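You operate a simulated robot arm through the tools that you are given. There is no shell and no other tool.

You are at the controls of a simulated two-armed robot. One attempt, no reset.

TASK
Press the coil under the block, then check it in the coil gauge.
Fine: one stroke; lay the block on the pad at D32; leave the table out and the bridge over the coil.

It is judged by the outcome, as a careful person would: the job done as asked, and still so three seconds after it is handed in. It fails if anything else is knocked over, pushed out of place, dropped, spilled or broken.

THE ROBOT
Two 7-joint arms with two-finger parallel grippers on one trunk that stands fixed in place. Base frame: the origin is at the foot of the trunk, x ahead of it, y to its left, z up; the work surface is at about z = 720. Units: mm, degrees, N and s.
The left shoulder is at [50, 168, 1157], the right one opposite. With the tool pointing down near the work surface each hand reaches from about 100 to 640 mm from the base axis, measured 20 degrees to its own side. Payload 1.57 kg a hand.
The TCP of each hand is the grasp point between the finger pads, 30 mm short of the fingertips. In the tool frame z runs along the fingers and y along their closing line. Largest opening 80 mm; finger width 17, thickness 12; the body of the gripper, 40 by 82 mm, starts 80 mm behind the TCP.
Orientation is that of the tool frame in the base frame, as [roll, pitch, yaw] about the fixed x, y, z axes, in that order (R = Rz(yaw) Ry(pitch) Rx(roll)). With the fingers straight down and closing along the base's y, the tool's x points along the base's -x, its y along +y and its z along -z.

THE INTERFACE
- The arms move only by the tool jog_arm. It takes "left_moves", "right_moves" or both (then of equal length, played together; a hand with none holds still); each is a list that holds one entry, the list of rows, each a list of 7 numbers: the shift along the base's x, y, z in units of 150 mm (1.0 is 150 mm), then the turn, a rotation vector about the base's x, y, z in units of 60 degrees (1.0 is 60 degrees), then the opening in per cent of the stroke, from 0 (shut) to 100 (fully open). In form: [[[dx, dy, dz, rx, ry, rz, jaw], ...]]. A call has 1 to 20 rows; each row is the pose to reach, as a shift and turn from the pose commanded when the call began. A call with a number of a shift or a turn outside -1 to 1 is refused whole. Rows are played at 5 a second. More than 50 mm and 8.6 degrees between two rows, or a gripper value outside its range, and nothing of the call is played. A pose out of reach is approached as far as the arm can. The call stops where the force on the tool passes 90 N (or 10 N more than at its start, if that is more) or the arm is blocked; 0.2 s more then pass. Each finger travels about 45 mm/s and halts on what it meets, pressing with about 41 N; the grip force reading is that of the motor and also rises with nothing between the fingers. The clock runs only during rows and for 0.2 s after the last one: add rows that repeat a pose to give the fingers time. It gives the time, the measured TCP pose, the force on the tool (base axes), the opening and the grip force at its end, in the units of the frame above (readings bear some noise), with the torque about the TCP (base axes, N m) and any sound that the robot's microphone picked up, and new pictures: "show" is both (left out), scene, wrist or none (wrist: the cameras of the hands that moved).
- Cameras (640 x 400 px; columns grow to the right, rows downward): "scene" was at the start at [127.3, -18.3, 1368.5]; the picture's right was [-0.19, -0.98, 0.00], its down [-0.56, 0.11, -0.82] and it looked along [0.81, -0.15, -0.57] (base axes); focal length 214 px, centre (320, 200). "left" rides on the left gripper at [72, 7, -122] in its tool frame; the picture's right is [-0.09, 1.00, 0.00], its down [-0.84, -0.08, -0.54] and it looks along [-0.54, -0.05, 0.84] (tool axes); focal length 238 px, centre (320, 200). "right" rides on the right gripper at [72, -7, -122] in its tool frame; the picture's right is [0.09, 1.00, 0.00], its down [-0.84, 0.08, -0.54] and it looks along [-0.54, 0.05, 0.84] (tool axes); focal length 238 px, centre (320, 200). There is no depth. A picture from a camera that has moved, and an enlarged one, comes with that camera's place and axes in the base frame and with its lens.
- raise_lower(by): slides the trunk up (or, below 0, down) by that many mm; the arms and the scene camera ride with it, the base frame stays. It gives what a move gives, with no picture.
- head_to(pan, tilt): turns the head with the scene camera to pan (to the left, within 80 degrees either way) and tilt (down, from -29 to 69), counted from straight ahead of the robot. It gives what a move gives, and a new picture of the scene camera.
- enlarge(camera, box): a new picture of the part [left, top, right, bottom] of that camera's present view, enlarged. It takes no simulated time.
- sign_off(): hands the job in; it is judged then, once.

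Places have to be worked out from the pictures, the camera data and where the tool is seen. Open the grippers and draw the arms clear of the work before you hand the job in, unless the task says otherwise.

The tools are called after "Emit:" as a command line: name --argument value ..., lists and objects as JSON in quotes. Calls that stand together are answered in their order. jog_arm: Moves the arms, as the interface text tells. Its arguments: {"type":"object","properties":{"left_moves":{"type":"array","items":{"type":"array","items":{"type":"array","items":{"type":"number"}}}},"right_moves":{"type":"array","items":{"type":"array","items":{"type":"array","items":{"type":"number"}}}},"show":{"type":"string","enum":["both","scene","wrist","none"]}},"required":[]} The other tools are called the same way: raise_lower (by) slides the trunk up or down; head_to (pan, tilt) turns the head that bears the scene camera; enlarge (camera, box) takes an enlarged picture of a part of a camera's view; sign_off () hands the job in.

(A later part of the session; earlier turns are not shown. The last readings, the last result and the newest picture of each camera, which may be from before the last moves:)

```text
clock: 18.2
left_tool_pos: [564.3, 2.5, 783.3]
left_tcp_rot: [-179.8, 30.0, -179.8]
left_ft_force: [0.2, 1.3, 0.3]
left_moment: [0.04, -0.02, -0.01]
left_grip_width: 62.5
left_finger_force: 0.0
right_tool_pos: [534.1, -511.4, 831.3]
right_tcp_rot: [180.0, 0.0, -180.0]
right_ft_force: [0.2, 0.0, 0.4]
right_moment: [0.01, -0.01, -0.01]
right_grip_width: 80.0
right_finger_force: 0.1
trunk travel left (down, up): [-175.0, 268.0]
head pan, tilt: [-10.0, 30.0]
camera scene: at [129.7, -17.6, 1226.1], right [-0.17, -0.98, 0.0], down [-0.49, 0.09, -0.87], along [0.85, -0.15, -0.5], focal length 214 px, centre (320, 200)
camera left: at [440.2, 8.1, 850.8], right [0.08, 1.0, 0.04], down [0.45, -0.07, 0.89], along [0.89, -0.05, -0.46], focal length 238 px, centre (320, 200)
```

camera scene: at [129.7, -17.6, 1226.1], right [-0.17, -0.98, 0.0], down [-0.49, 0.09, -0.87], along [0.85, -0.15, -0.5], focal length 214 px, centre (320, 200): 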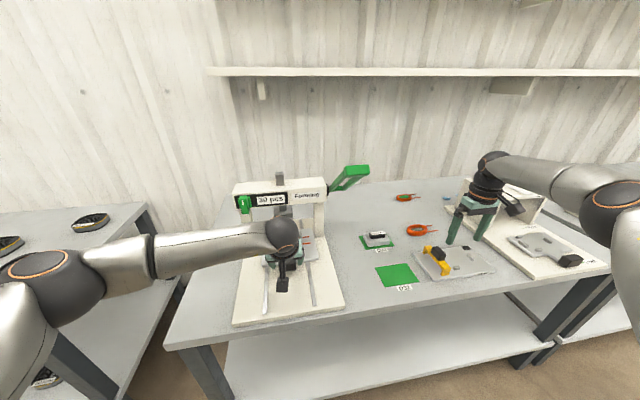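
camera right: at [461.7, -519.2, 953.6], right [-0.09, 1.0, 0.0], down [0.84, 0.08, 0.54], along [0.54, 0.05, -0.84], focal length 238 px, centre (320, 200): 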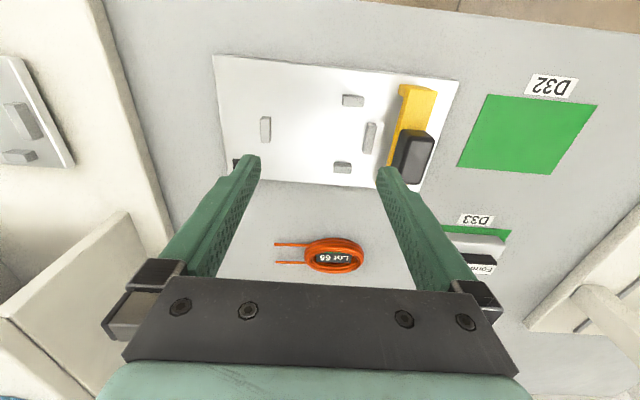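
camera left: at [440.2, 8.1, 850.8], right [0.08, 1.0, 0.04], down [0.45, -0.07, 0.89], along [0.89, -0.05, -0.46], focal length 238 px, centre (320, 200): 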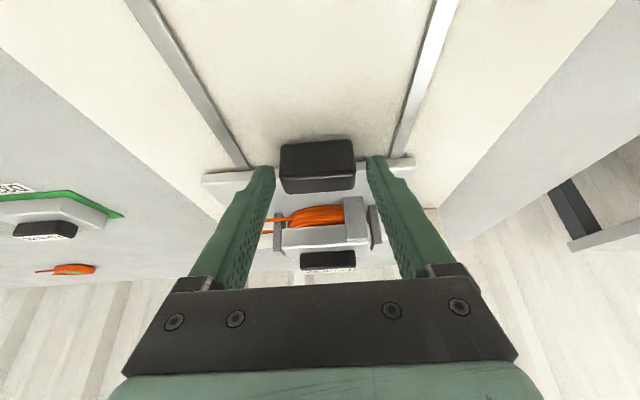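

The tilted fingers straddle the grip cleanly. I centre by 2 mm in y, close, and push the table slowly further in, watching for the end stop.

Emit:
jog_arm --left_moves '[[[0, -0.012, 0, 0, 0, 0, 55], [0, -0.012, 0, 0, 0, 0, 40], [0, -0.012, 0, 0, 0, 0, 40], [0.03, -0.012, 0, 0, 0, 0, 40], [0.06, -0.012, 0, 0, 0, 0, 40], [0.09, -0.012, 0, 0, 0, 0, 40], [0.12, -0.012, 0, 0, 0, 0, 40], [0.15, -0.012, 0, 0, 0, 0, 40], [0.18, -0.012, 0, 0, 0, 0, 40], [0.2, -0.012, 0, 0, 0, 0, 40], [0.2, -0.012, 0, 0, 0, 0, 40]]]'

```text
clock: 20.6
left_tool_pos: [594.5, 0.1, 783.4]
left_tcp_rot: [-179.8, 30.0, -179.9]
left_ft_force: [-1.5, 5.7, 2.3]
left_moment: [0.43, 0.99, -0.31]
left_grip_width: 50.1
left_finger_force: 45.4
right_tool_pos: [533.1, -512.8, 832.2]
right_tcp_rot: [180.0, 0.0, 179.9]
right_ft_force: [1.0, -0.1, 0.9]
right_moment: [-0.04, -0.03, -0.01]
right_grip_width: 80.0
right_finger_force: 0.0
trunk travel left (down, up): [-175.0, 268.0]
head pan, tilt: [-10.0, 30.0]
camera scene: at [129.5, -17.2, 1226.1], right [-0.17, -0.98, 0.0], down [-0.49, 0.09, -0.87], along [0.85, -0.15, -0.5], focal length 214 px, centre (320, 200)
camera left: at [470.1, 6.5, 850.7], right [0.08, 1.0, 0.04], down [0.45, -0.08, 0.89], along [0.89, -0.05, -0.46], focal length 238 px, centre (320, 200)
```

scene: 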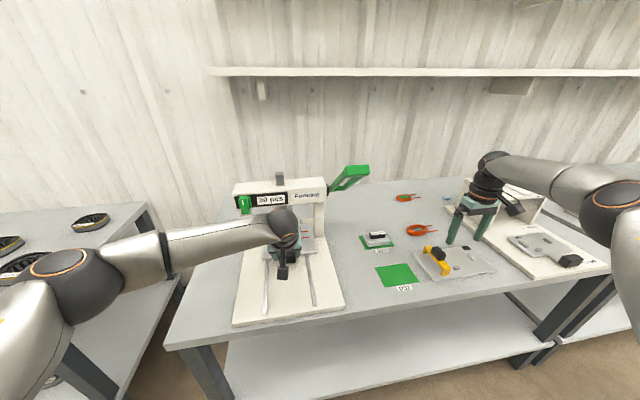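
left: 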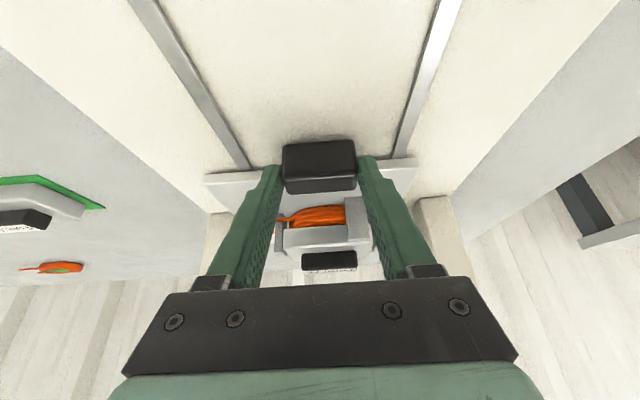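

No stop yet; the grip is at about x = 607. I continue pushing in 3 mm rows so the stop shows as a force rise.

Emit:
jog_arm --left_moves '[[[0.02, 0, 0, 0, 0, 0, 40], [0.04, 0, 0, 0, 0, 0, 40], [0.06, 0, 0, 0, 0, 0, 40], [0.08, 0, 0, 0, 0, 0, 40], [0.1, 0, 0, 0, 0, 0, 40], [0.1, 0, 0, 0, 0, 0, 40]]]'

```text
clock: 22.0
left_tool_pos: [610.3, 0.2, 782.9]
left_tcp_rot: [-179.8, 30.0, -179.8]
left_ft_force: [-2.3, 6.6, -1.2]
left_moment: [0.37, -0.16, 0.01]
left_grip_width: 50.1
left_finger_force: 45.4
right_tool_pos: [534.1, -512.6, 832.2]
right_tcp_rot: [-179.9, -0.2, 179.9]
right_ft_force: [0.1, -0.9, 0.4]
right_moment: [0.0, 0.01, 0.01]
right_grip_width: 80.1
right_finger_force: 0.1
trunk travel left (down, up): [-175.0, 268.0]
head pan, tilt: [-10.0, 30.0]
camera scene: at [129.7, -17.2, 1226.1], right [-0.17, -0.98, 0.0], down [-0.49, 0.09, -0.87], along [0.85, -0.15, -0.5], focal length 214 px, centre (320, 200)
camera left: at [485.8, 6.5, 850.7], right [0.08, 1.0, 0.04], down [0.45, -0.08, 0.89], along [0.89, -0.05, -0.46], focal length 238 px, centre (320, 200)
```

scene: 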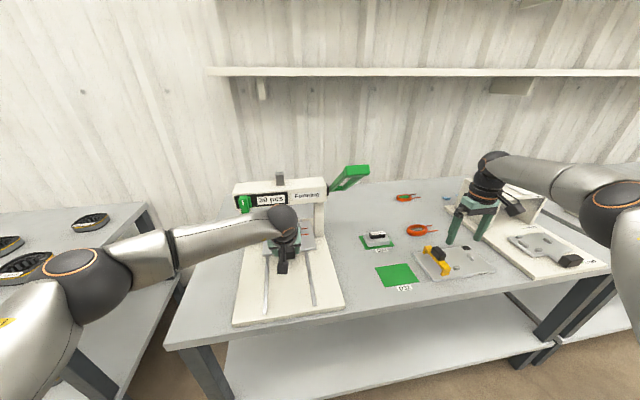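
left: 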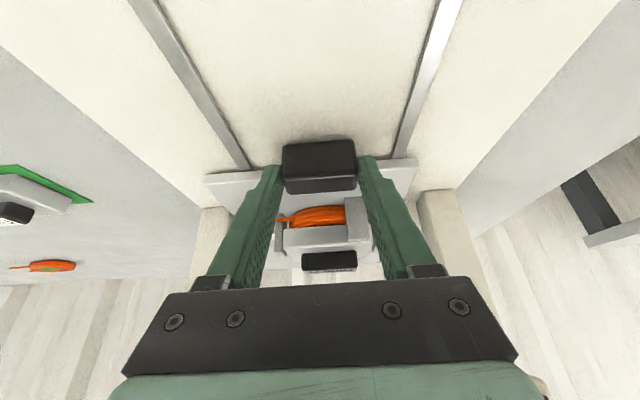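

Still sliding freely, grip now near x = 623. I look at the nest relative to the ram before going further.

Emit:
enlarge --camera "scene" --box '[225, 160, 345, 280]'

Emit:
enlarge --camera "left" --box '[200, 130, 440, 290]'

```text
3.33 times, centred on (285, 220) of scene
camera zoom: at [129.7, -17.2, 1226.1], right [-0.17, -0.98, 0.0], down [-0.49, 0.09, -0.87], along [0.85, -0.15, -0.5], focal length 715 px, centre (437, 133)
```

zoom: 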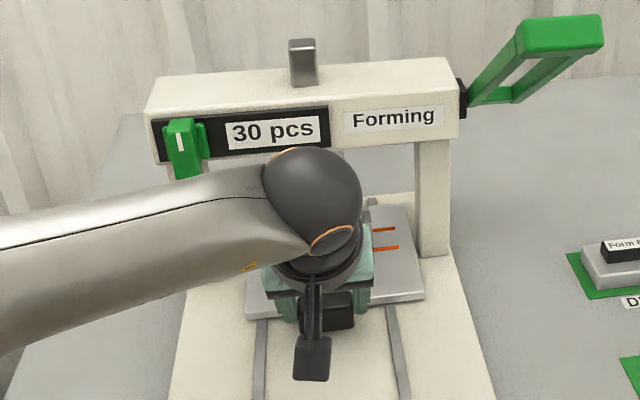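

```text
2.50 times, centred on (320, 210) of left
camera zoom: at [485.8, 6.5, 850.7], right [0.08, 1.0, 0.04], down [0.45, -0.08, 0.89], along [0.89, -0.05, -0.46], focal length 596 px, centre (320, 175)
```

zoom: 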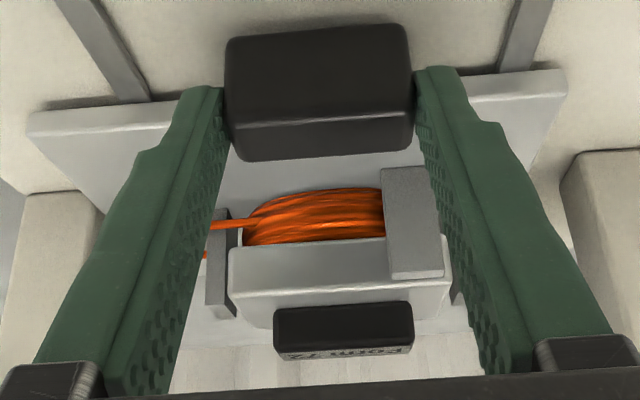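

By triangulating the label, the block started at x = 545.5, so it is now at about 711, close to the ram centre (about 705-714). I push a little further in 1.5 mm rows to find the stop.

Emit:
jog_arm --left_moves '[[[0.01, 0, 0, 0, 0, 0, 40], [0.02, 0, 0, 0, 0, 0, 40], [0.03, 0, 0, 0, 0, 0, 40], [0.04, 0, 0, 0, 0, 0, 40], [0.05, 0, 0, 0, 0, 0, 40], [0.05, 0, 0, 0, 0, 0, 40]]]' --show "wrist"

```text
clock: 23.4
left_tool_pos: [615.4, -0.8, 782.9]
left_tcp_rot: [-180.0, 29.9, -179.9]
left_ft_force: [-18.9, 13.0, 1.4]
left_moment: [0.08, -0.08, -0.13]
left_grip_width: 49.7
left_finger_force: 45.2
right_tool_pos: [531.9, -512.6, 832.1]
right_tcp_rot: [-179.9, 0.1, -180.0]
right_ft_force: [-0.5, -0.4, -0.1]
right_moment: [0.01, 0.03, 0.0]
right_grip_width: 79.9
right_finger_force: 0.0
trunk travel left (down, up): [-175.0, 268.0]
head pan, tilt: [-10.0, 30.0]
camera left: at [491.1, 6.4, 851.1], right [0.08, 1.0, 0.05], down [0.46, -0.08, 0.89], along [0.89, -0.05, -0.46], focal length 238 px, centre (320, 200)
```

left: 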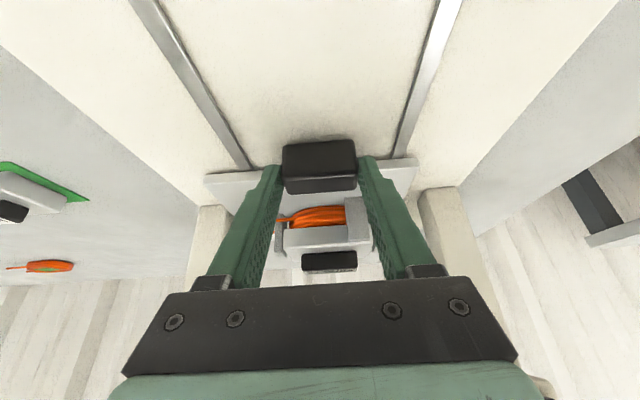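

The force has risen to 19 N in x: the table is against its stop after about 170 mm. I release it and withdraw the left hand back and up, clear to the left.

Emit:
jog_arm --left_moves '[[[0, 0, 0, 0, 0, 0, 60], [0, 0, 0, 0, 0, 0, 78], [0, 0, 0, 0, 0, 0, 78], [-0.08, 0, 0.14, 0, 0, 0, 78], [-0.2, 0, 0.35, 0, 0, 0, 78], [-0.35, 0.05, 0.5, 0, 0, 0, 78], [-0.55, 0.2, 0.65, 0, 0, 0, 78], [-0.75, 0.4, 0.75, 0, 0, 0, 78], [-0.95, 0.6, 0.85, 0, 0, 0, 78], [-1, 0.8, 0.95, 0, 0, 0, 78], [-1, 1, 1, 0, 0, 0, 78], [-1, 1, 1, 0, 0, 0, 78]]]'

```text
clock: 26.0
left_tool_pos: [467.6, 149.7, 932.9]
left_tcp_rot: [-179.9, 30.1, -179.9]
left_ft_force: [-1.0, 1.0, 0.6]
left_moment: [-0.05, -0.02, 0.02]
left_grip_width: 62.2
left_finger_force: 0.1
right_tool_pos: [532.9, -511.0, 831.5]
right_tcp_rot: [179.9, 0.0, -180.0]
right_ft_force: [0.5, -0.6, -0.6]
right_moment: [0.0, -0.03, 0.03]
right_grip_width: 80.0
right_finger_force: 0.1
trunk travel left (down, up): [-175.0, 268.0]
head pan, tilt: [-10.0, 30.0]
camera scene: at [129.7, -17.4, 1226.1], right [-0.17, -0.98, 0.0], down [-0.49, 0.09, -0.87], along [0.85, -0.15, -0.5], focal length 214 px, centre (320, 200)
camera left: at [342.2, 155.8, 1000.5], right [0.08, 1.0, 0.04], down [0.45, -0.08, 0.89], along [0.89, -0.05, -0.46], focal length 238 px, centre (320, 200)
```

scene: 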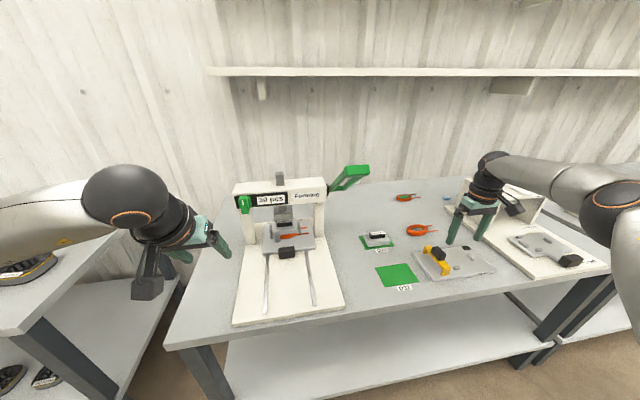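
left: 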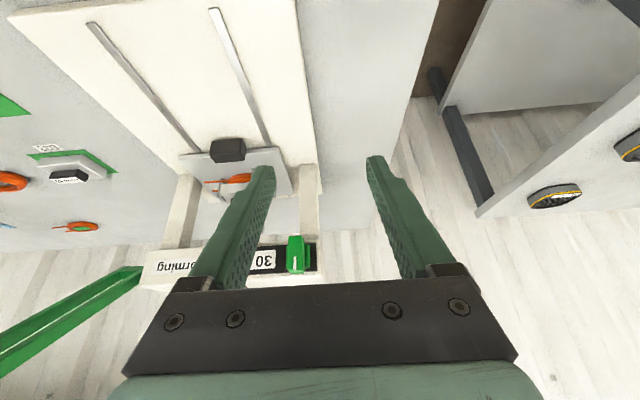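

Emit:
enlarge --camera "scene" --box '[225, 160, 385, 270]'

Emit:
enlarge --camera "scene" --box '[255, 200, 325, 260]'

Emit:
enlarge --camera "left" --box '[0, 230, 330, 400]'

```text
3.64 times, centred on (305, 215) of scene
camera zoom: at [129.7, -17.4, 1226.1], right [-0.17, -0.98, 0.0], down [-0.49, 0.09, -0.87], along [0.85, -0.15, -0.5], focal length 780 px, centre (374, 146)
```

zoom: 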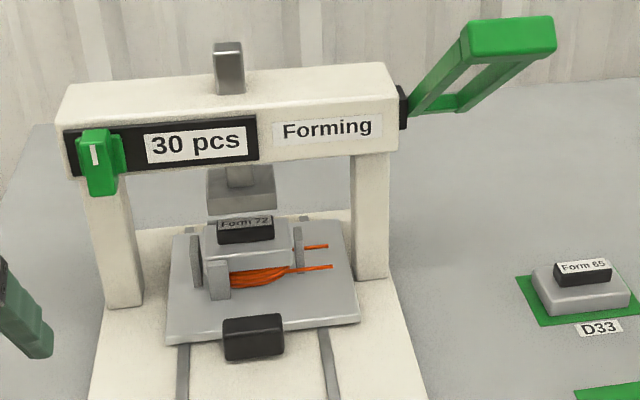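

```text
6.67 times, centred on (290, 230) of scene
camera zoom: at [129.7, -17.4, 1226.1], right [-0.17, -0.98, 0.0], down [-0.49, 0.09, -0.87], along [0.85, -0.15, -0.5], focal length 1430 px, centre (520, 0)
```

zoom: 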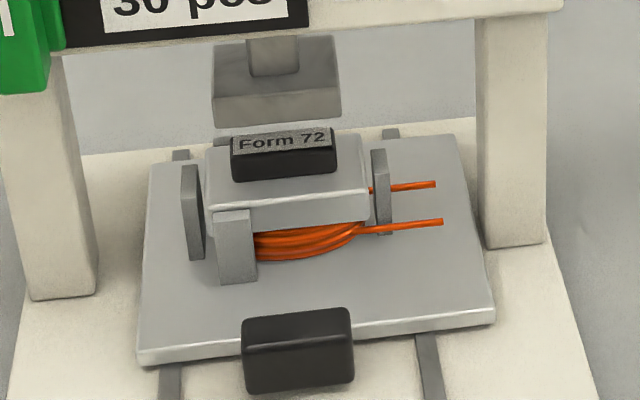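

```text
1.94 times, centred on (165, 315) of left
camera zoom: at [342.2, 155.8, 1000.5], right [0.08, 1.0, 0.04], down [0.45, -0.08, 0.89], along [0.89, -0.05, -0.46], focal length 462 px, centre (621, -23)
```

zoom: 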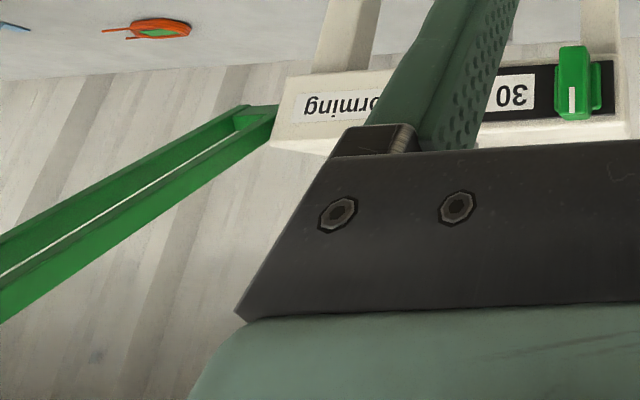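

The block sits under the ram pad. Next I raise the right hand and bring it toward the lever for a close look at the crossbar, keeping well above the pads.

Emit:
jog_arm --right_moves '[[[0, 0, 0.3, 0, 0, 0, 60], [-0.1, 0, 0.6, 0, 0, 0, 20], [-0.25, 0.15, 0.9, 0, 0, 0, 0], [-0.4, 0.35, 1.0, 0, 0, 0, 0], [-0.55, 0.6, 1.0, 0, 0, 0, 0], [-0.55, 0.85, 1.0, 0, 0, 0, 0], [-0.55, 1.0, 1.0, 0, 0, 0, 0]]]' --show "none"

Emit:
jog_arm --right_moves '[[[0, 0, 0.3, 0, 0, 0, 0], [0, 0.1, 0.6, 0, 0, 0, 0], [0, 0.25, 0.9, 0, 0, 0, 0], [0, 0.4, 1.0, 0, 0, 0, 0], [0, 0.4, 1.0, 0, 0, 0, 0]]]' --show "both"

```text
refused: row 3 steps farther than a row can; nothing moved
```

```text
refused: row 3 steps farther than a row can; nothing moved
```

Both calls were refused for too long steps; I repeat with shorter rows.

Emit:
jog_arm --right_moves '[[[0, 0, 0.25, 0, 0, 0, 60], [-0.05, 0, 0.5, 0, 0, 0, 20], [-0.15, 0.1, 0.75, 0, 0, 0, 0], [-0.25, 0.25, 0.95, 0, 0, 0, 0], [-0.4, 0.45, 1.0, 0, 0, 0, 0], [-0.5, 0.7, 1.0, 0, 0, 0, 0], [-0.55, 0.9, 1.0, 0, 0, 0, 0], [-0.55, 1.0, 1.0, 0, 0, 0, 0]]]' --show "none"

Emit:
jog_arm --right_moves '[[[0, 0, 0.3, 0, 0, 0, 0], [0, 0.1, 0.6, 0, 0, 0, 0], [0, 0.2, 0.9, 0, 0, 0, 0], [0, 0.4, 1.0, 0, 0, 0, 0], [0, 0.4, 1.0, 0, 0, 0, 0]]]' --show "both"

```text
clock: 27.8
left_tool_pos: [466.5, 148.0, 933.1]
left_tcp_rot: [-180.0, 30.0, -180.0]
left_ft_force: [0.2, -0.1, 0.9]
left_moment: [-0.02, 0.01, -0.02]
left_grip_width: 62.7
left_finger_force: 0.0
right_tool_pos: [450.4, -363.0, 980.9]
right_tcp_rot: [-180.0, 0.0, 180.0]
right_ft_force: [-0.4, -0.2, -0.1]
right_moment: [-0.01, -0.03, 0.01]
right_grip_width: 0.0
right_finger_force: 21.3
trunk travel left (down, up): [-175.0, 268.0]
head pan, tilt: [-10.0, 30.0]
```

```text
clock: 29.0
left_tool_pos: [467.2, 149.0, 931.4]
left_tcp_rot: [-179.9, 30.0, -179.9]
left_ft_force: [-0.7, -0.9, -0.3]
left_moment: [0.02, 0.0, 0.01]
left_grip_width: 62.4
left_finger_force: 0.0
right_tool_pos: [449.4, -303.1, 1131.1]
right_tcp_rot: [-180.0, 0.1, 179.9]
right_ft_force: [-0.7, 0.1, 0.4]
right_moment: [-0.01, -0.01, -0.06]
right_grip_width: 0.1
right_finger_force: 21.2
trunk travel left (down, up): [-175.0, 268.0]
head pan, tilt: [-10.0, 30.0]
camera scene: at [129.9, -17.6, 1226.0], right [-0.17, -0.98, 0.0], down [-0.49, 0.09, -0.87], along [0.85, -0.15, -0.5], focal length 214 px, centre (320, 200)
camera right: at [376.8, -309.6, 1253.1], right [-0.09, 1.0, 0.0], down [0.84, 0.08, 0.54], along [0.54, 0.05, -0.84], focal length 238 px, centre (320, 200)
```

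scene: 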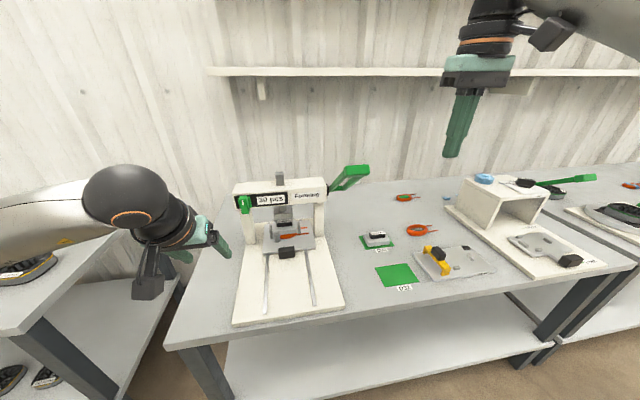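
right: 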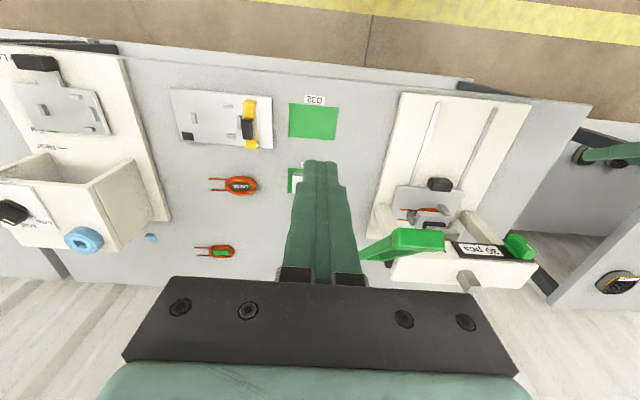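

Emit:
enlarge --camera "right" --box '[340, 200, 500, 300]'

Emit:
enlarge --camera "scene" --box '[310, 150, 390, 200]'

```text
4.00 times, centred on (420, 250) of right
camera zoom: at [376.8, -309.6, 1253.1], right [-0.09, 1.0, 0.0], down [0.84, 0.08, 0.54], along [0.54, 0.05, -0.84], focal length 953 px, centre (-80, 0)
```

zoom: 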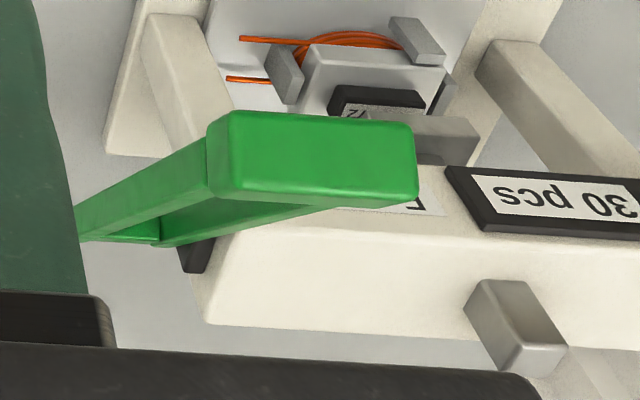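

```text
8.00 times, centred on (350, 175) of scene
camera zoom: at [129.9, -17.6, 1226.0], right [-0.17, -0.98, 0.0], down [-0.49, 0.09, -0.87], along [0.85, -0.15, -0.5], focal length 1716 px, centre (80, 400)
```

zoom: 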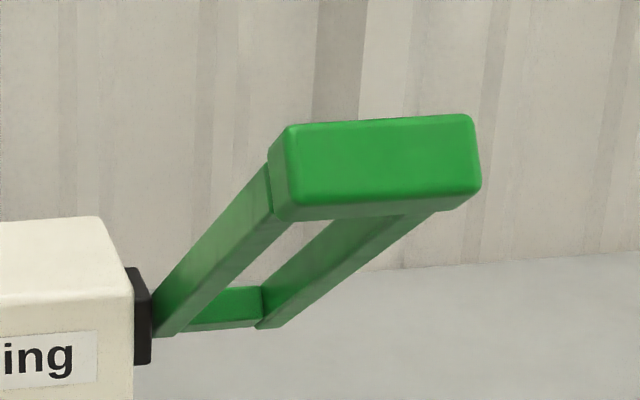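

The crossbar's outer face triangulates to (555, -177, 1045), hub near (700, -144, 927), radius about 178 mm. I will take the bar loosely between jaws (one finger above, one below) with the hand pointing forward, so first I yaw the right hand 90 degrees where it is clear.

Emit:
jog_arm --right_moves '[[[0, 0, 0, 0, 0, 0.13, 50], [0, 0, 0, 0, 0, 0.26, 50], [0, 0, 0, 0, 0, 0.39, 50], [0, 0, 0, 0, 0, 0.52, 50], [0, 0, 0, 0, 0, 0.65, 50], [0, 0, 0, 0, 0, 0.78, 50], [0, 0, 0, 0, 0, 0.9, 50], [0, 0, 0, 0, 0, 1.0, 50]]]' --show "none"

Emit:
jog_arm --right_moves '[[[0, 0, 0, 0, 0, 0.125, 50], [0, 0, 0, 0, 0, 0.25, 50], [0, 0, 0, 0, 0, 0.375, 50], [0, 0, 0, 0, 0, 0.5, 50], [0, 0, 0, 0, 0, 0.5, 50]]]' --show "both"

```text
clock: 30.8
left_tool_pos: [465.8, 149.4, 932.7]
left_tcp_rot: [-179.9, 30.0, -180.0]
left_ft_force: [-0.1, -0.2, 0.3]
left_moment: [-0.01, -0.02, 0.0]
left_grip_width: 62.6
left_finger_force: 0.1
right_tool_pos: [449.9, -302.4, 1130.5]
right_tcp_rot: [-179.9, 0.2, -119.9]
right_ft_force: [-0.5, 0.3, -0.9]
right_moment: [-0.04, -0.02, 0.03]
right_grip_width: 39.8
right_finger_force: 0.1
trunk travel left (down, up): [-175.0, 268.0]
head pan, tilt: [-10.0, 30.0]
```

```text
clock: 32.0
left_tool_pos: [466.2, 148.6, 931.7]
left_tcp_rot: [-179.9, 30.0, 180.0]
left_ft_force: [0.1, -0.5, 0.2]
left_moment: [-0.02, -0.01, -0.01]
left_grip_width: 62.5
left_finger_force: 0.0
right_tool_pos: [450.5, -303.7, 1129.4]
right_tcp_rot: [-179.9, -0.1, -89.9]
right_ft_force: [-1.5, -0.7, 0.1]
right_moment: [0.03, 0.0, -0.02]
right_grip_width: 40.0
right_finger_force: 0.1
trunk travel left (down, up): [-175.0, 268.0]
head pan, tilt: [-10.0, 30.0]
camera scene: at [129.8, -17.6, 1226.1], right [-0.17, -0.98, 0.0], down [-0.49, 0.09, -0.87], along [0.85, -0.15, -0.5], focal length 214 px, centre (320, 200)
camera right: at [456.5, -374.9, 1252.0], right [-1.0, -0.09, 0.0], down [-0.08, 0.84, 0.54], along [-0.05, 0.54, -0.84], focal length 238 px, centre (320, 200)
```

scene: 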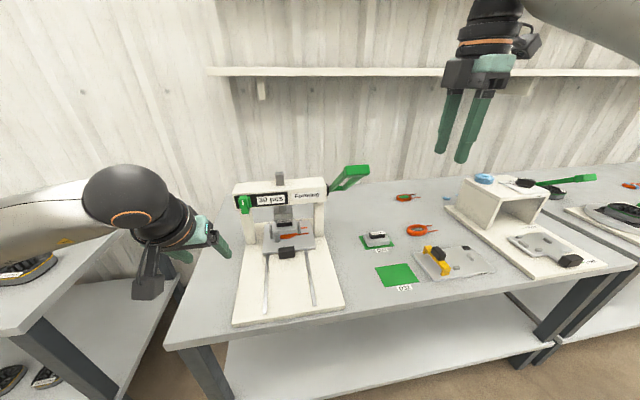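
right: 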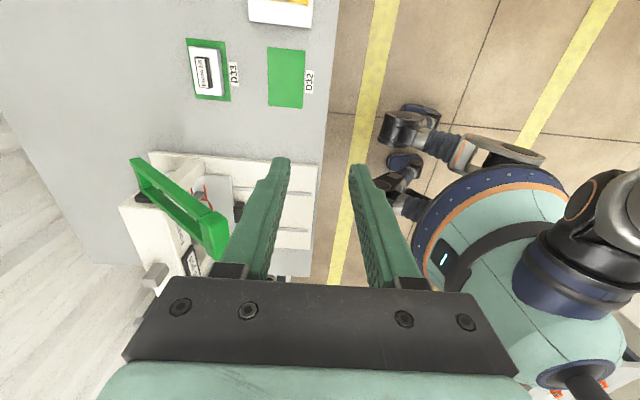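

The yaw went well, and this camera now gives a side view of the lever. I zoom in to measure it.

Emit:
enlarge --camera "right" --box '[110, 140, 270, 300]'

```text
2.50 times, centred on (190, 220) of right
camera zoom: at [456.5, -374.9, 1252.0], right [-1.0, -0.09, 0.0], down [-0.08, 0.84, 0.54], along [-0.05, 0.54, -0.84], focal length 596 px, centre (645, 150)
```

zoom: 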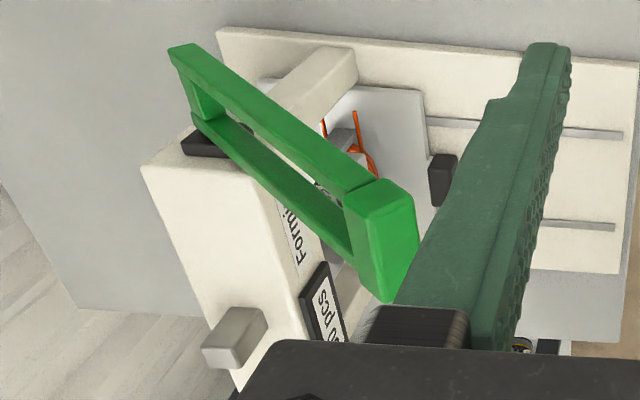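

The lever geometry agrees (hub near x = 705, z = 925). Now I pitch the right hand 50 degrees forward, in line with the lever, still off to its right.

Emit:
jog_arm --right_moves '[[[0.04, 0, -0.04, 0, -0.12, 0, 50], [0.09, 0, -0.08, 0, -0.24, 0, 50], [0.14, 0, -0.12, 0, -0.36, 0, 50], [0.19, 0, -0.16, 0, -0.48, 0, 50], [0.24, 0, -0.2, 0, -0.6, 0, 50], [0.29, 0, -0.25, 0, -0.72, 0, 50], [0.33, 0, -0.3, 0, -0.833, 0, 50], [0.33, 0, -0.3, 0, -0.833, 0, 50]]]' --show "both"

```text
clock: 33.8
left_tool_pos: [466.6, 148.5, 932.5]
left_tcp_rot: [-179.9, 30.0, -180.0]
left_ft_force: [0.1, 0.4, -0.1]
left_moment: [0.03, 0.04, 0.03]
left_grip_width: 62.5
left_finger_force: 0.0
right_tool_pos: [501.1, -302.6, 1087.2]
right_tcp_rot: [-129.9, 0.0, -89.9]
right_ft_force: [0.2, 0.1, -0.2]
right_moment: [-0.03, -0.01, -0.01]
right_grip_width: 39.9
right_finger_force: 0.0
trunk travel left (down, up): [-175.0, 268.0]
head pan, tilt: [-10.0, 30.0]
camera scene: at [129.7, -17.6, 1226.1], right [-0.17, -0.98, 0.0], down [-0.49, 0.09, -0.87], along [0.85, -0.15, -0.5], focal length 214 px, centre (320, 200)
camera right: at [411.1, -374.4, 1170.3], right [-0.64, -0.09, -0.76], down [-0.47, 0.84, 0.29], along [0.61, 0.54, -0.58], focal length 238 px, centre (320, 200)
```

scene: 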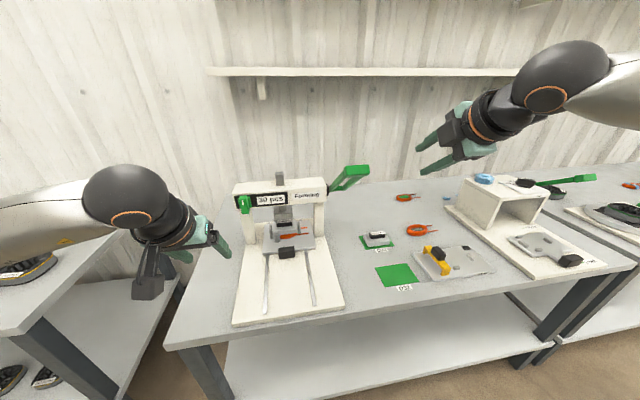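
right: 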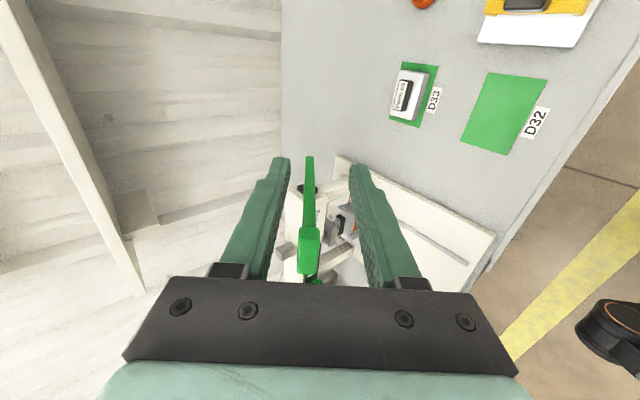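

The lever now appears edge-on between the fingers, exactly where I computed it. I slide the hand left to the lever's plane (y = -177), still 70 mm short of the bar.

Emit:
jog_arm --right_moves '[[[0, 0.15, 0, 0, 0, 0, 50], [0, 0.3, 0, 0, 0, 0, 50], [0, 0.45, 0, 0, 0, 0, 50], [0, 0.6, 0, 0, 0, 0, 50], [0, 0.75, 0, 0, 0, 0, 50], [0, 0.837, 0, 0, 0, 0, 50], [0, 0.837, 0, 0, 0, 0, 50]]]' --show "both"

```text
clock: 35.4
left_tool_pos: [466.7, 147.7, 932.7]
left_tcp_rot: [-179.9, 30.0, -179.9]
left_ft_force: [-0.9, 0.3, -0.3]
left_moment: [0.01, 0.0, -0.01]
left_grip_width: 62.4
left_finger_force: 0.1
right_tool_pos: [501.3, -177.3, 1088.0]
right_tcp_rot: [-130.0, 0.0, -90.0]
right_ft_force: [0.6, 0.7, -0.2]
right_moment: [0.02, -0.03, -0.01]
right_grip_width: 40.1
right_finger_force: 0.1
trunk travel left (down, up): [-175.0, 268.0]
head pan, tilt: [-10.0, 30.0]
camera scene: at [129.8, -17.5, 1226.1], right [-0.17, -0.98, 0.0], down [-0.49, 0.09, -0.87], along [0.85, -0.15, -0.5], focal length 214 px, centre (320, 200)
camera right: at [411.3, -248.6, 1170.3], right [-0.64, -0.09, -0.76], down [-0.46, 0.84, 0.29], along [0.61, 0.54, -0.58], focal length 238 px, centre (320, 200)
```

scene: 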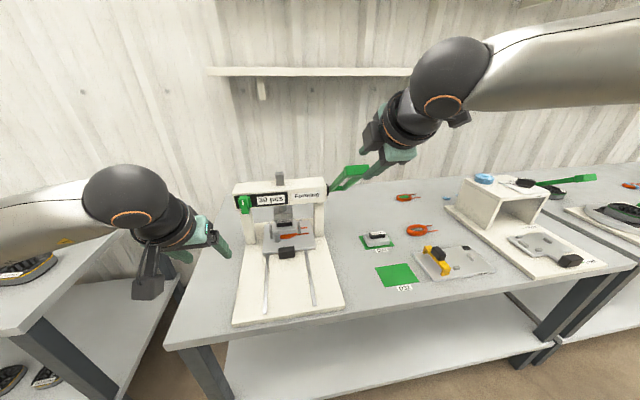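
right: 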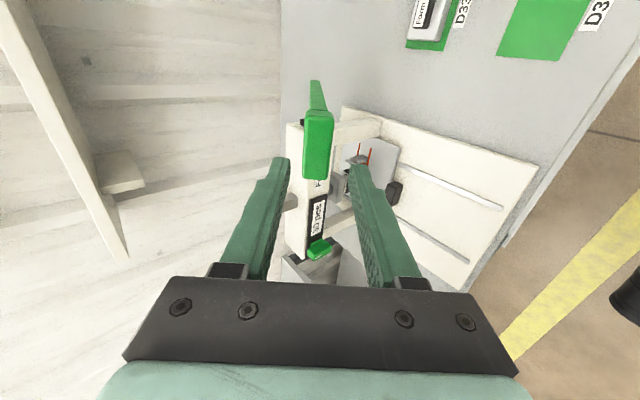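

The bar sits in the middle of the jaws' plane (predicted pixel 317,146; seen 317,145). A zoom confirms dimensions before I slide the jaws around it.

Emit:
enlarge --camera "right" --box '[250, 70, 390, 220]'

```text
2.67 times, centred on (320, 145) of right
camera zoom: at [411.3, -248.6, 1170.3], right [-0.64, -0.09, -0.76], down [-0.46, 0.84, 0.29], along [0.61, 0.54, -0.58], focal length 636 px, centre (320, 347)
```

zoom: 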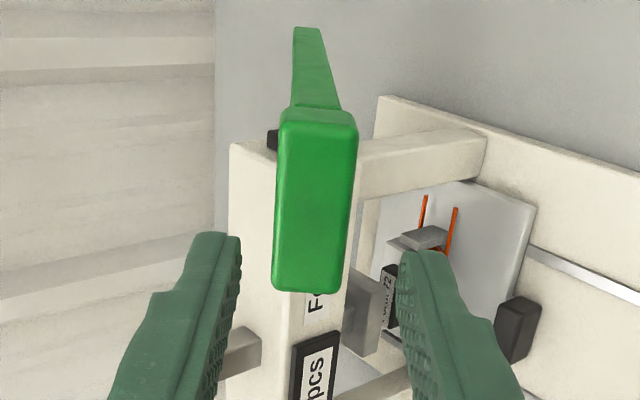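

The bar is about 24 mm across and centred at y = -179. I slide the jaws around it along the lever direction.

Emit:
jog_arm --right_moves '[[[0.08, -0.01, -0.068, 0, 0, 0, 50], [0.16, -0.01, -0.136, 0, 0, 0, 50], [0.24, -0.01, -0.204, 0, 0, 0, 50], [0.3, -0.01, -0.255, 0, 0, 0, 50], [0.35, -0.01, -0.298, 0, 0, 0, 50], [0.35, -0.01, -0.298, 0, 0, 0, 50]]]' --show "both"

```text
clock: 36.8
left_tool_pos: [466.1, 149.1, 932.3]
left_tcp_rot: [-179.9, 30.0, -179.8]
left_ft_force: [0.1, -0.4, -0.1]
left_moment: [-0.02, -0.01, 0.0]
left_grip_width: 62.4
left_finger_force: 0.2
right_tool_pos: [552.9, -178.9, 1042.7]
right_tcp_rot: [-130.0, 0.0, -90.0]
right_ft_force: [0.4, -0.5, -0.4]
right_moment: [-0.03, 0.01, -0.01]
right_grip_width: 40.0
right_finger_force: 0.1
trunk travel left (down, up): [-175.0, 268.0]
head pan, tilt: [-10.0, 30.0]
camera scene: at [129.8, -17.6, 1226.1], right [-0.17, -0.98, 0.0], down [-0.49, 0.09, -0.87], along [0.85, -0.15, -0.5], focal length 214 px, centre (320, 200)
camera right: at [463.9, -250.2, 1125.5], right [-0.64, -0.09, -0.76], down [-0.47, 0.84, 0.29], along [0.61, 0.54, -0.58], focal length 238 px, centre (320, 200)
```

scene: 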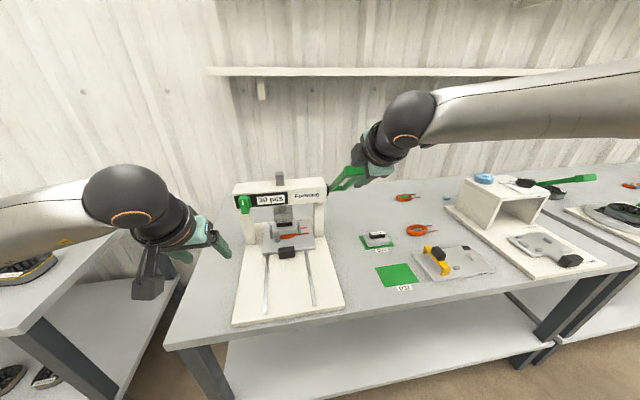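
right: 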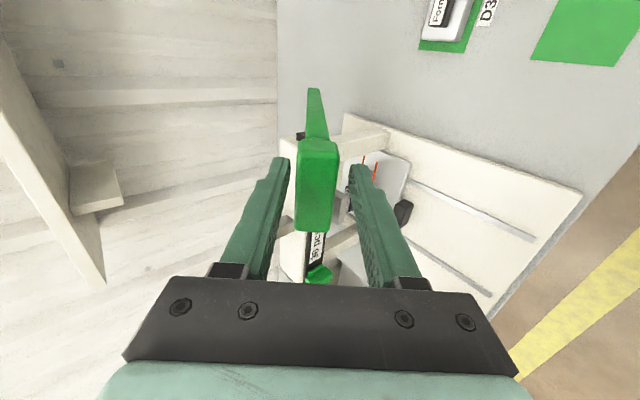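

The jaws surround the bar with no contact force. I begin the single stroke, following the lever's arc downward while tilting the hand gradually; first part to about 7 degrees above level.

Emit:
jog_arm --right_moves '[[[-0.051, 0, -0.067, 0, -0.024, 0, 50], [-0.096, 0, -0.137, 0, -0.048, 0, 50], [-0.137, 0, -0.21, 0, -0.072, 0, 50], [-0.172, 0, -0.286, 0, -0.097, 0, 50], [-0.202, 0, -0.364, 0, -0.121, 0, 50], [-0.227, 0, -0.444, 0, -0.145, 0, 50], [-0.245, 0, -0.526, 0, -0.169, 0, 50], [-0.259, 0, -0.609, 0, -0.193, 0, 50]]]' --show "both"

```text
clock: 38.6
left_tool_pos: [466.2, 148.8, 932.6]
left_tcp_rot: [-179.9, 29.9, -179.9]
left_ft_force: [-0.4, 0.2, 0.0]
left_moment: [-0.04, 0.03, 0.01]
left_grip_width: 62.5
left_finger_force: 0.0
right_tool_pos: [514.5, -176.9, 949.4]
right_tcp_rot: [-118.4, 0.0, -90.0]
right_ft_force: [0.6, 0.2, 0.1]
right_moment: [0.0, 0.02, 0.04]
right_grip_width: 40.4
right_finger_force: 0.0
trunk travel left (down, up): [-175.0, 268.0]
head pan, tilt: [-10.0, 30.0]
camera scene: at [129.8, -17.6, 1226.1], right [-0.17, -0.98, 0.0], down [-0.49, 0.09, -0.87], along [0.85, -0.15, -0.5], focal length 214 px, centre (320, 200)
camera right: at [410.0, -250.4, 1014.0], right [-0.47, -0.09, -0.88], down [-0.51, 0.84, 0.19], along [0.72, 0.54, -0.44], focal length 238 px, centre (320, 200)
```

scene: 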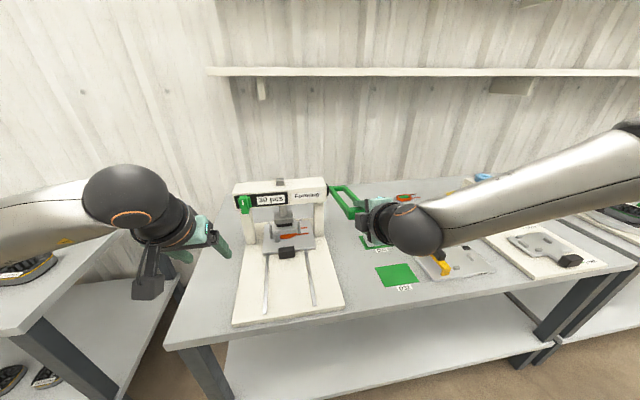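
right: 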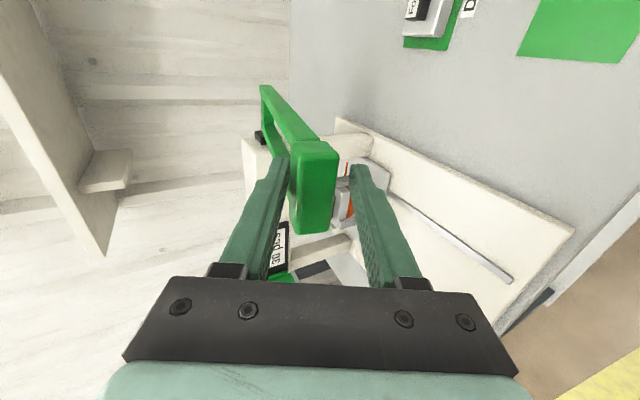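

The lever follows with almost no force and the ram is coming down. I check the ram's position before continuing.

Emit:
enlarge --camera "scene" --box '[225, 160, 385, 270]'

```text
3.64 times, centred on (305, 215) of scene
camera zoom: at [129.8, -17.6, 1226.1], right [-0.17, -0.98, 0.0], down [-0.49, 0.09, -0.87], along [0.85, -0.15, -0.5], focal length 780 px, centre (374, 146)
```

zoom: 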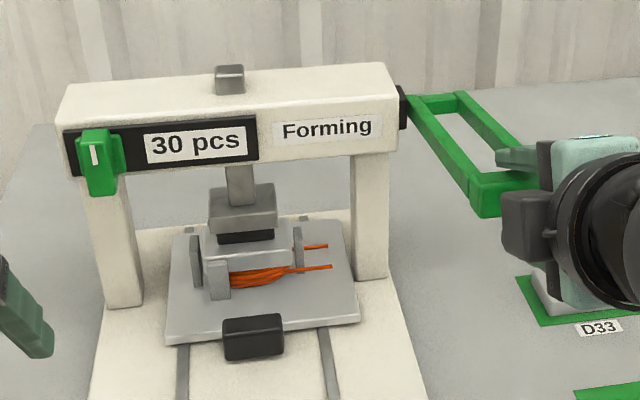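

The ram pad has just reached the knob. I continue the same stroke slowly into the pressing part, letting the force limit stop it when the coil is fully formed.

Emit:
jog_arm --right_moves '[[[-0.003, 0, -0.042, 0, -0.012, 0, 50], [-0.006, 0, -0.083, 0, -0.024, 0, 50], [-0.007, 0, -0.125, 0, -0.036, 0, 50], [-0.008, 0, -0.166, 0, -0.048, 0, 50], [-0.006, 0, -0.208, 0, -0.06, 0, 50], [-0.004, 0, -0.25, 0, -0.072, 0, 50], [0.001, 0, -0.292, 0, -0.085, 0, 50], [0.006, 0, -0.334, 0, -0.097, 0, 50]]]' --show "both"

Emit:
enlarge --camera "scene" --box '[225, 160, 385, 270]'

```text
clock: 40.4
left_tool_pos: [465.9, 150.4, 932.8]
left_tcp_rot: [-179.9, 30.1, -179.8]
left_ft_force: [0.1, 0.3, 0.7]
left_moment: [0.0, -0.02, 0.01]
left_grip_width: 62.2
left_finger_force: 0.0
right_tool_pos: [515.5, -177.8, 903.0]
right_tcp_rot: [-112.0, 0.0, -90.0]
right_ft_force: [1.4, -0.8, 14.0]
right_moment: [-0.01, -0.2, -0.02]
right_grip_width: 52.0
right_finger_force: 6.9
trunk travel left (down, up): [-175.0, 268.0]
head pan, tilt: [-10.0, 30.0]
camera scene: at [128.7, -17.2, 1226.5], right [-0.17, -0.98, 0.0], down [-0.49, 0.09, -0.87], along [0.85, -0.15, -0.5], focal length 214 px, centre (320, 200)
camera right: at [405.0, -249.9, 956.2], right [-0.37, -0.09, -0.92], down [-0.53, 0.84, 0.13], along [0.76, 0.54, -0.36], focal length 238 px, centre (320, 200)
```

scene: 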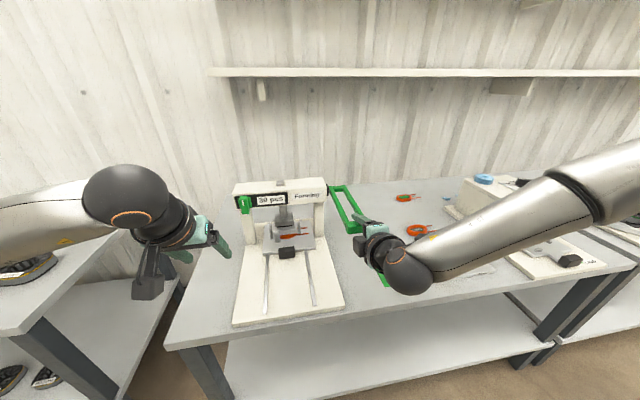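
right: 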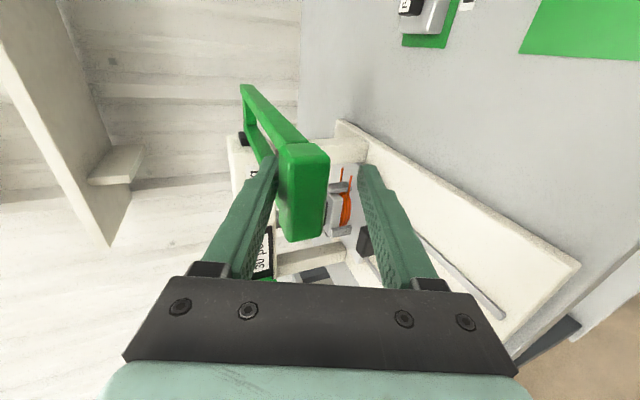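

```text
3.64 times, centred on (305, 215) of scene
camera zoom: at [128.7, -17.2, 1226.5], right [-0.17, -0.98, 0.0], down [-0.49, 0.09, -0.87], along [0.85, -0.15, -0.5], focal length 780 px, centre (374, 146)
```

zoom: 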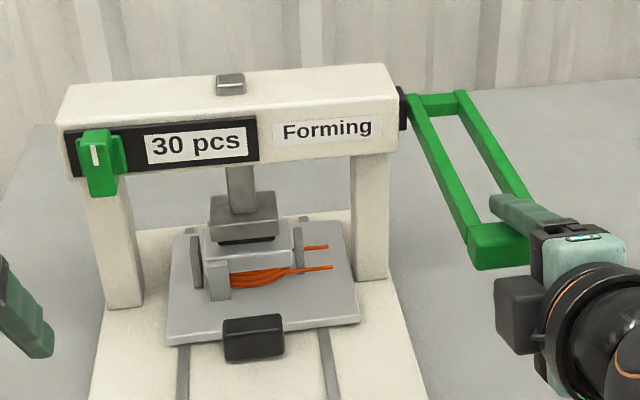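

The bar pushed the loosely held jaw open (52 mm), so that finger gives too little force. Without letting the lever up, I close the jaws firmly on the bar, which also pushes it further down.

Emit:
jog_arm --right_moves '[[[0, 0, 0, 0, 0, 0, 20], [0, 0, 0, 0, 0, 0, 0], [0, 0, 0, 0, 0, 0, 0], [0, 0, 0, 0, 0, 0, 0]]]' --show "both"

Emit:
enlarge --camera "scene" --box '[225, 160, 385, 270]'

```text
clock: 41.4
left_tool_pos: [465.4, 149.3, 933.2]
left_tcp_rot: [-179.9, 30.2, -179.9]
left_ft_force: [0.3, -0.9, 0.8]
left_moment: [-0.01, -0.01, 0.05]
left_grip_width: 62.6
left_finger_force: 0.1
right_tool_pos: [514.0, -178.9, 899.5]
right_tcp_rot: [-113.0, 0.1, -89.9]
right_ft_force: [-11.1, -3.3, 0.0]
right_moment: [-0.05, -0.08, -0.14]
right_grip_width: 32.2
right_finger_force: 29.9
trunk travel left (down, up): [-175.0, 268.0]
head pan, tilt: [-10.0, 30.0]
camera scene: at [128.7, -17.9, 1226.1], right [-0.17, -0.98, 0.0], down [-0.49, 0.09, -0.87], along [0.85, -0.15, -0.5], focal length 214 px, centre (320, 200)
camera right: at [403.4, -250.8, 952.8], right [-0.39, -0.09, -0.92], down [-0.53, 0.84, 0.14], along [0.75, 0.54, -0.37], focal length 238 px, centre (320, 200)
```

scene: 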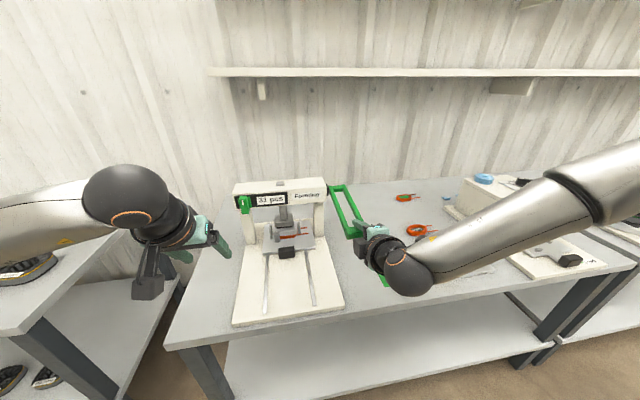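
right: 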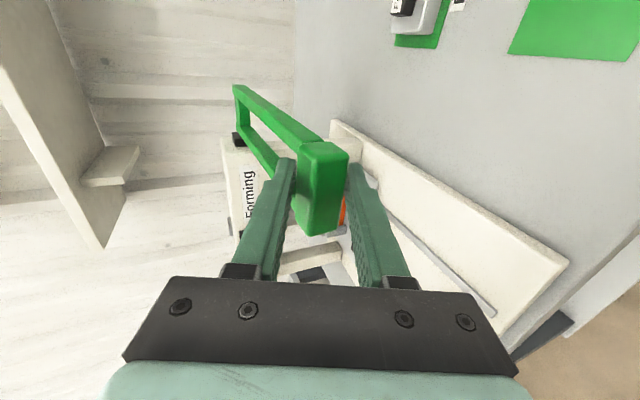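

```text
3.64 times, centred on (305, 215) of scene
camera zoom: at [128.7, -17.9, 1226.1], right [-0.17, -0.98, 0.0], down [-0.49, 0.09, -0.87], along [0.85, -0.15, -0.5], focal length 780 px, centre (374, 146)
```

zoom: 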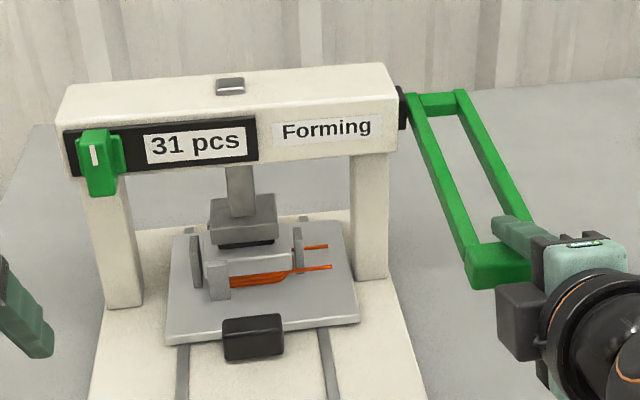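

The counter changed from 30 to 31 pcs, so the stroke has registered. I zoom on the block and ram to see whether the ram has bottomed.

Emit:
enlarge --camera "scene" --box '[255, 190, 325, 260]'

Emit:
enlarge --camera "left" --box '[130, 100, 330, 290]'

```text
5.71 times, centred on (290, 225) of scene
camera zoom: at [128.7, -17.9, 1226.1], right [-0.17, -0.98, 0.0], down [-0.49, 0.09, -0.87], along [0.85, -0.15, -0.5], focal length 1226 px, centre (491, 57)
```

zoom: 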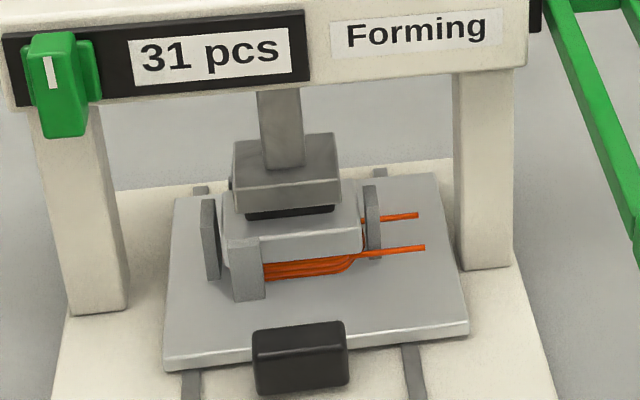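

```text
2.11 times, centred on (230, 195) of left
camera zoom: at [341.7, 155.1, 1000.8], right [0.08, 1.0, 0.04], down [0.45, -0.08, 0.89], along [0.89, -0.05, -0.46], focal length 502 px, centre (510, 210)
```

zoom: 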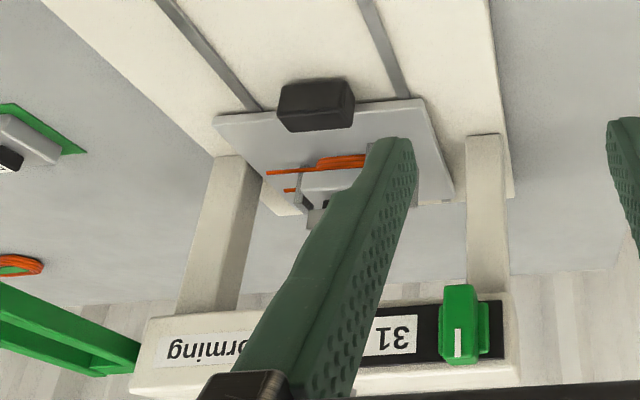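

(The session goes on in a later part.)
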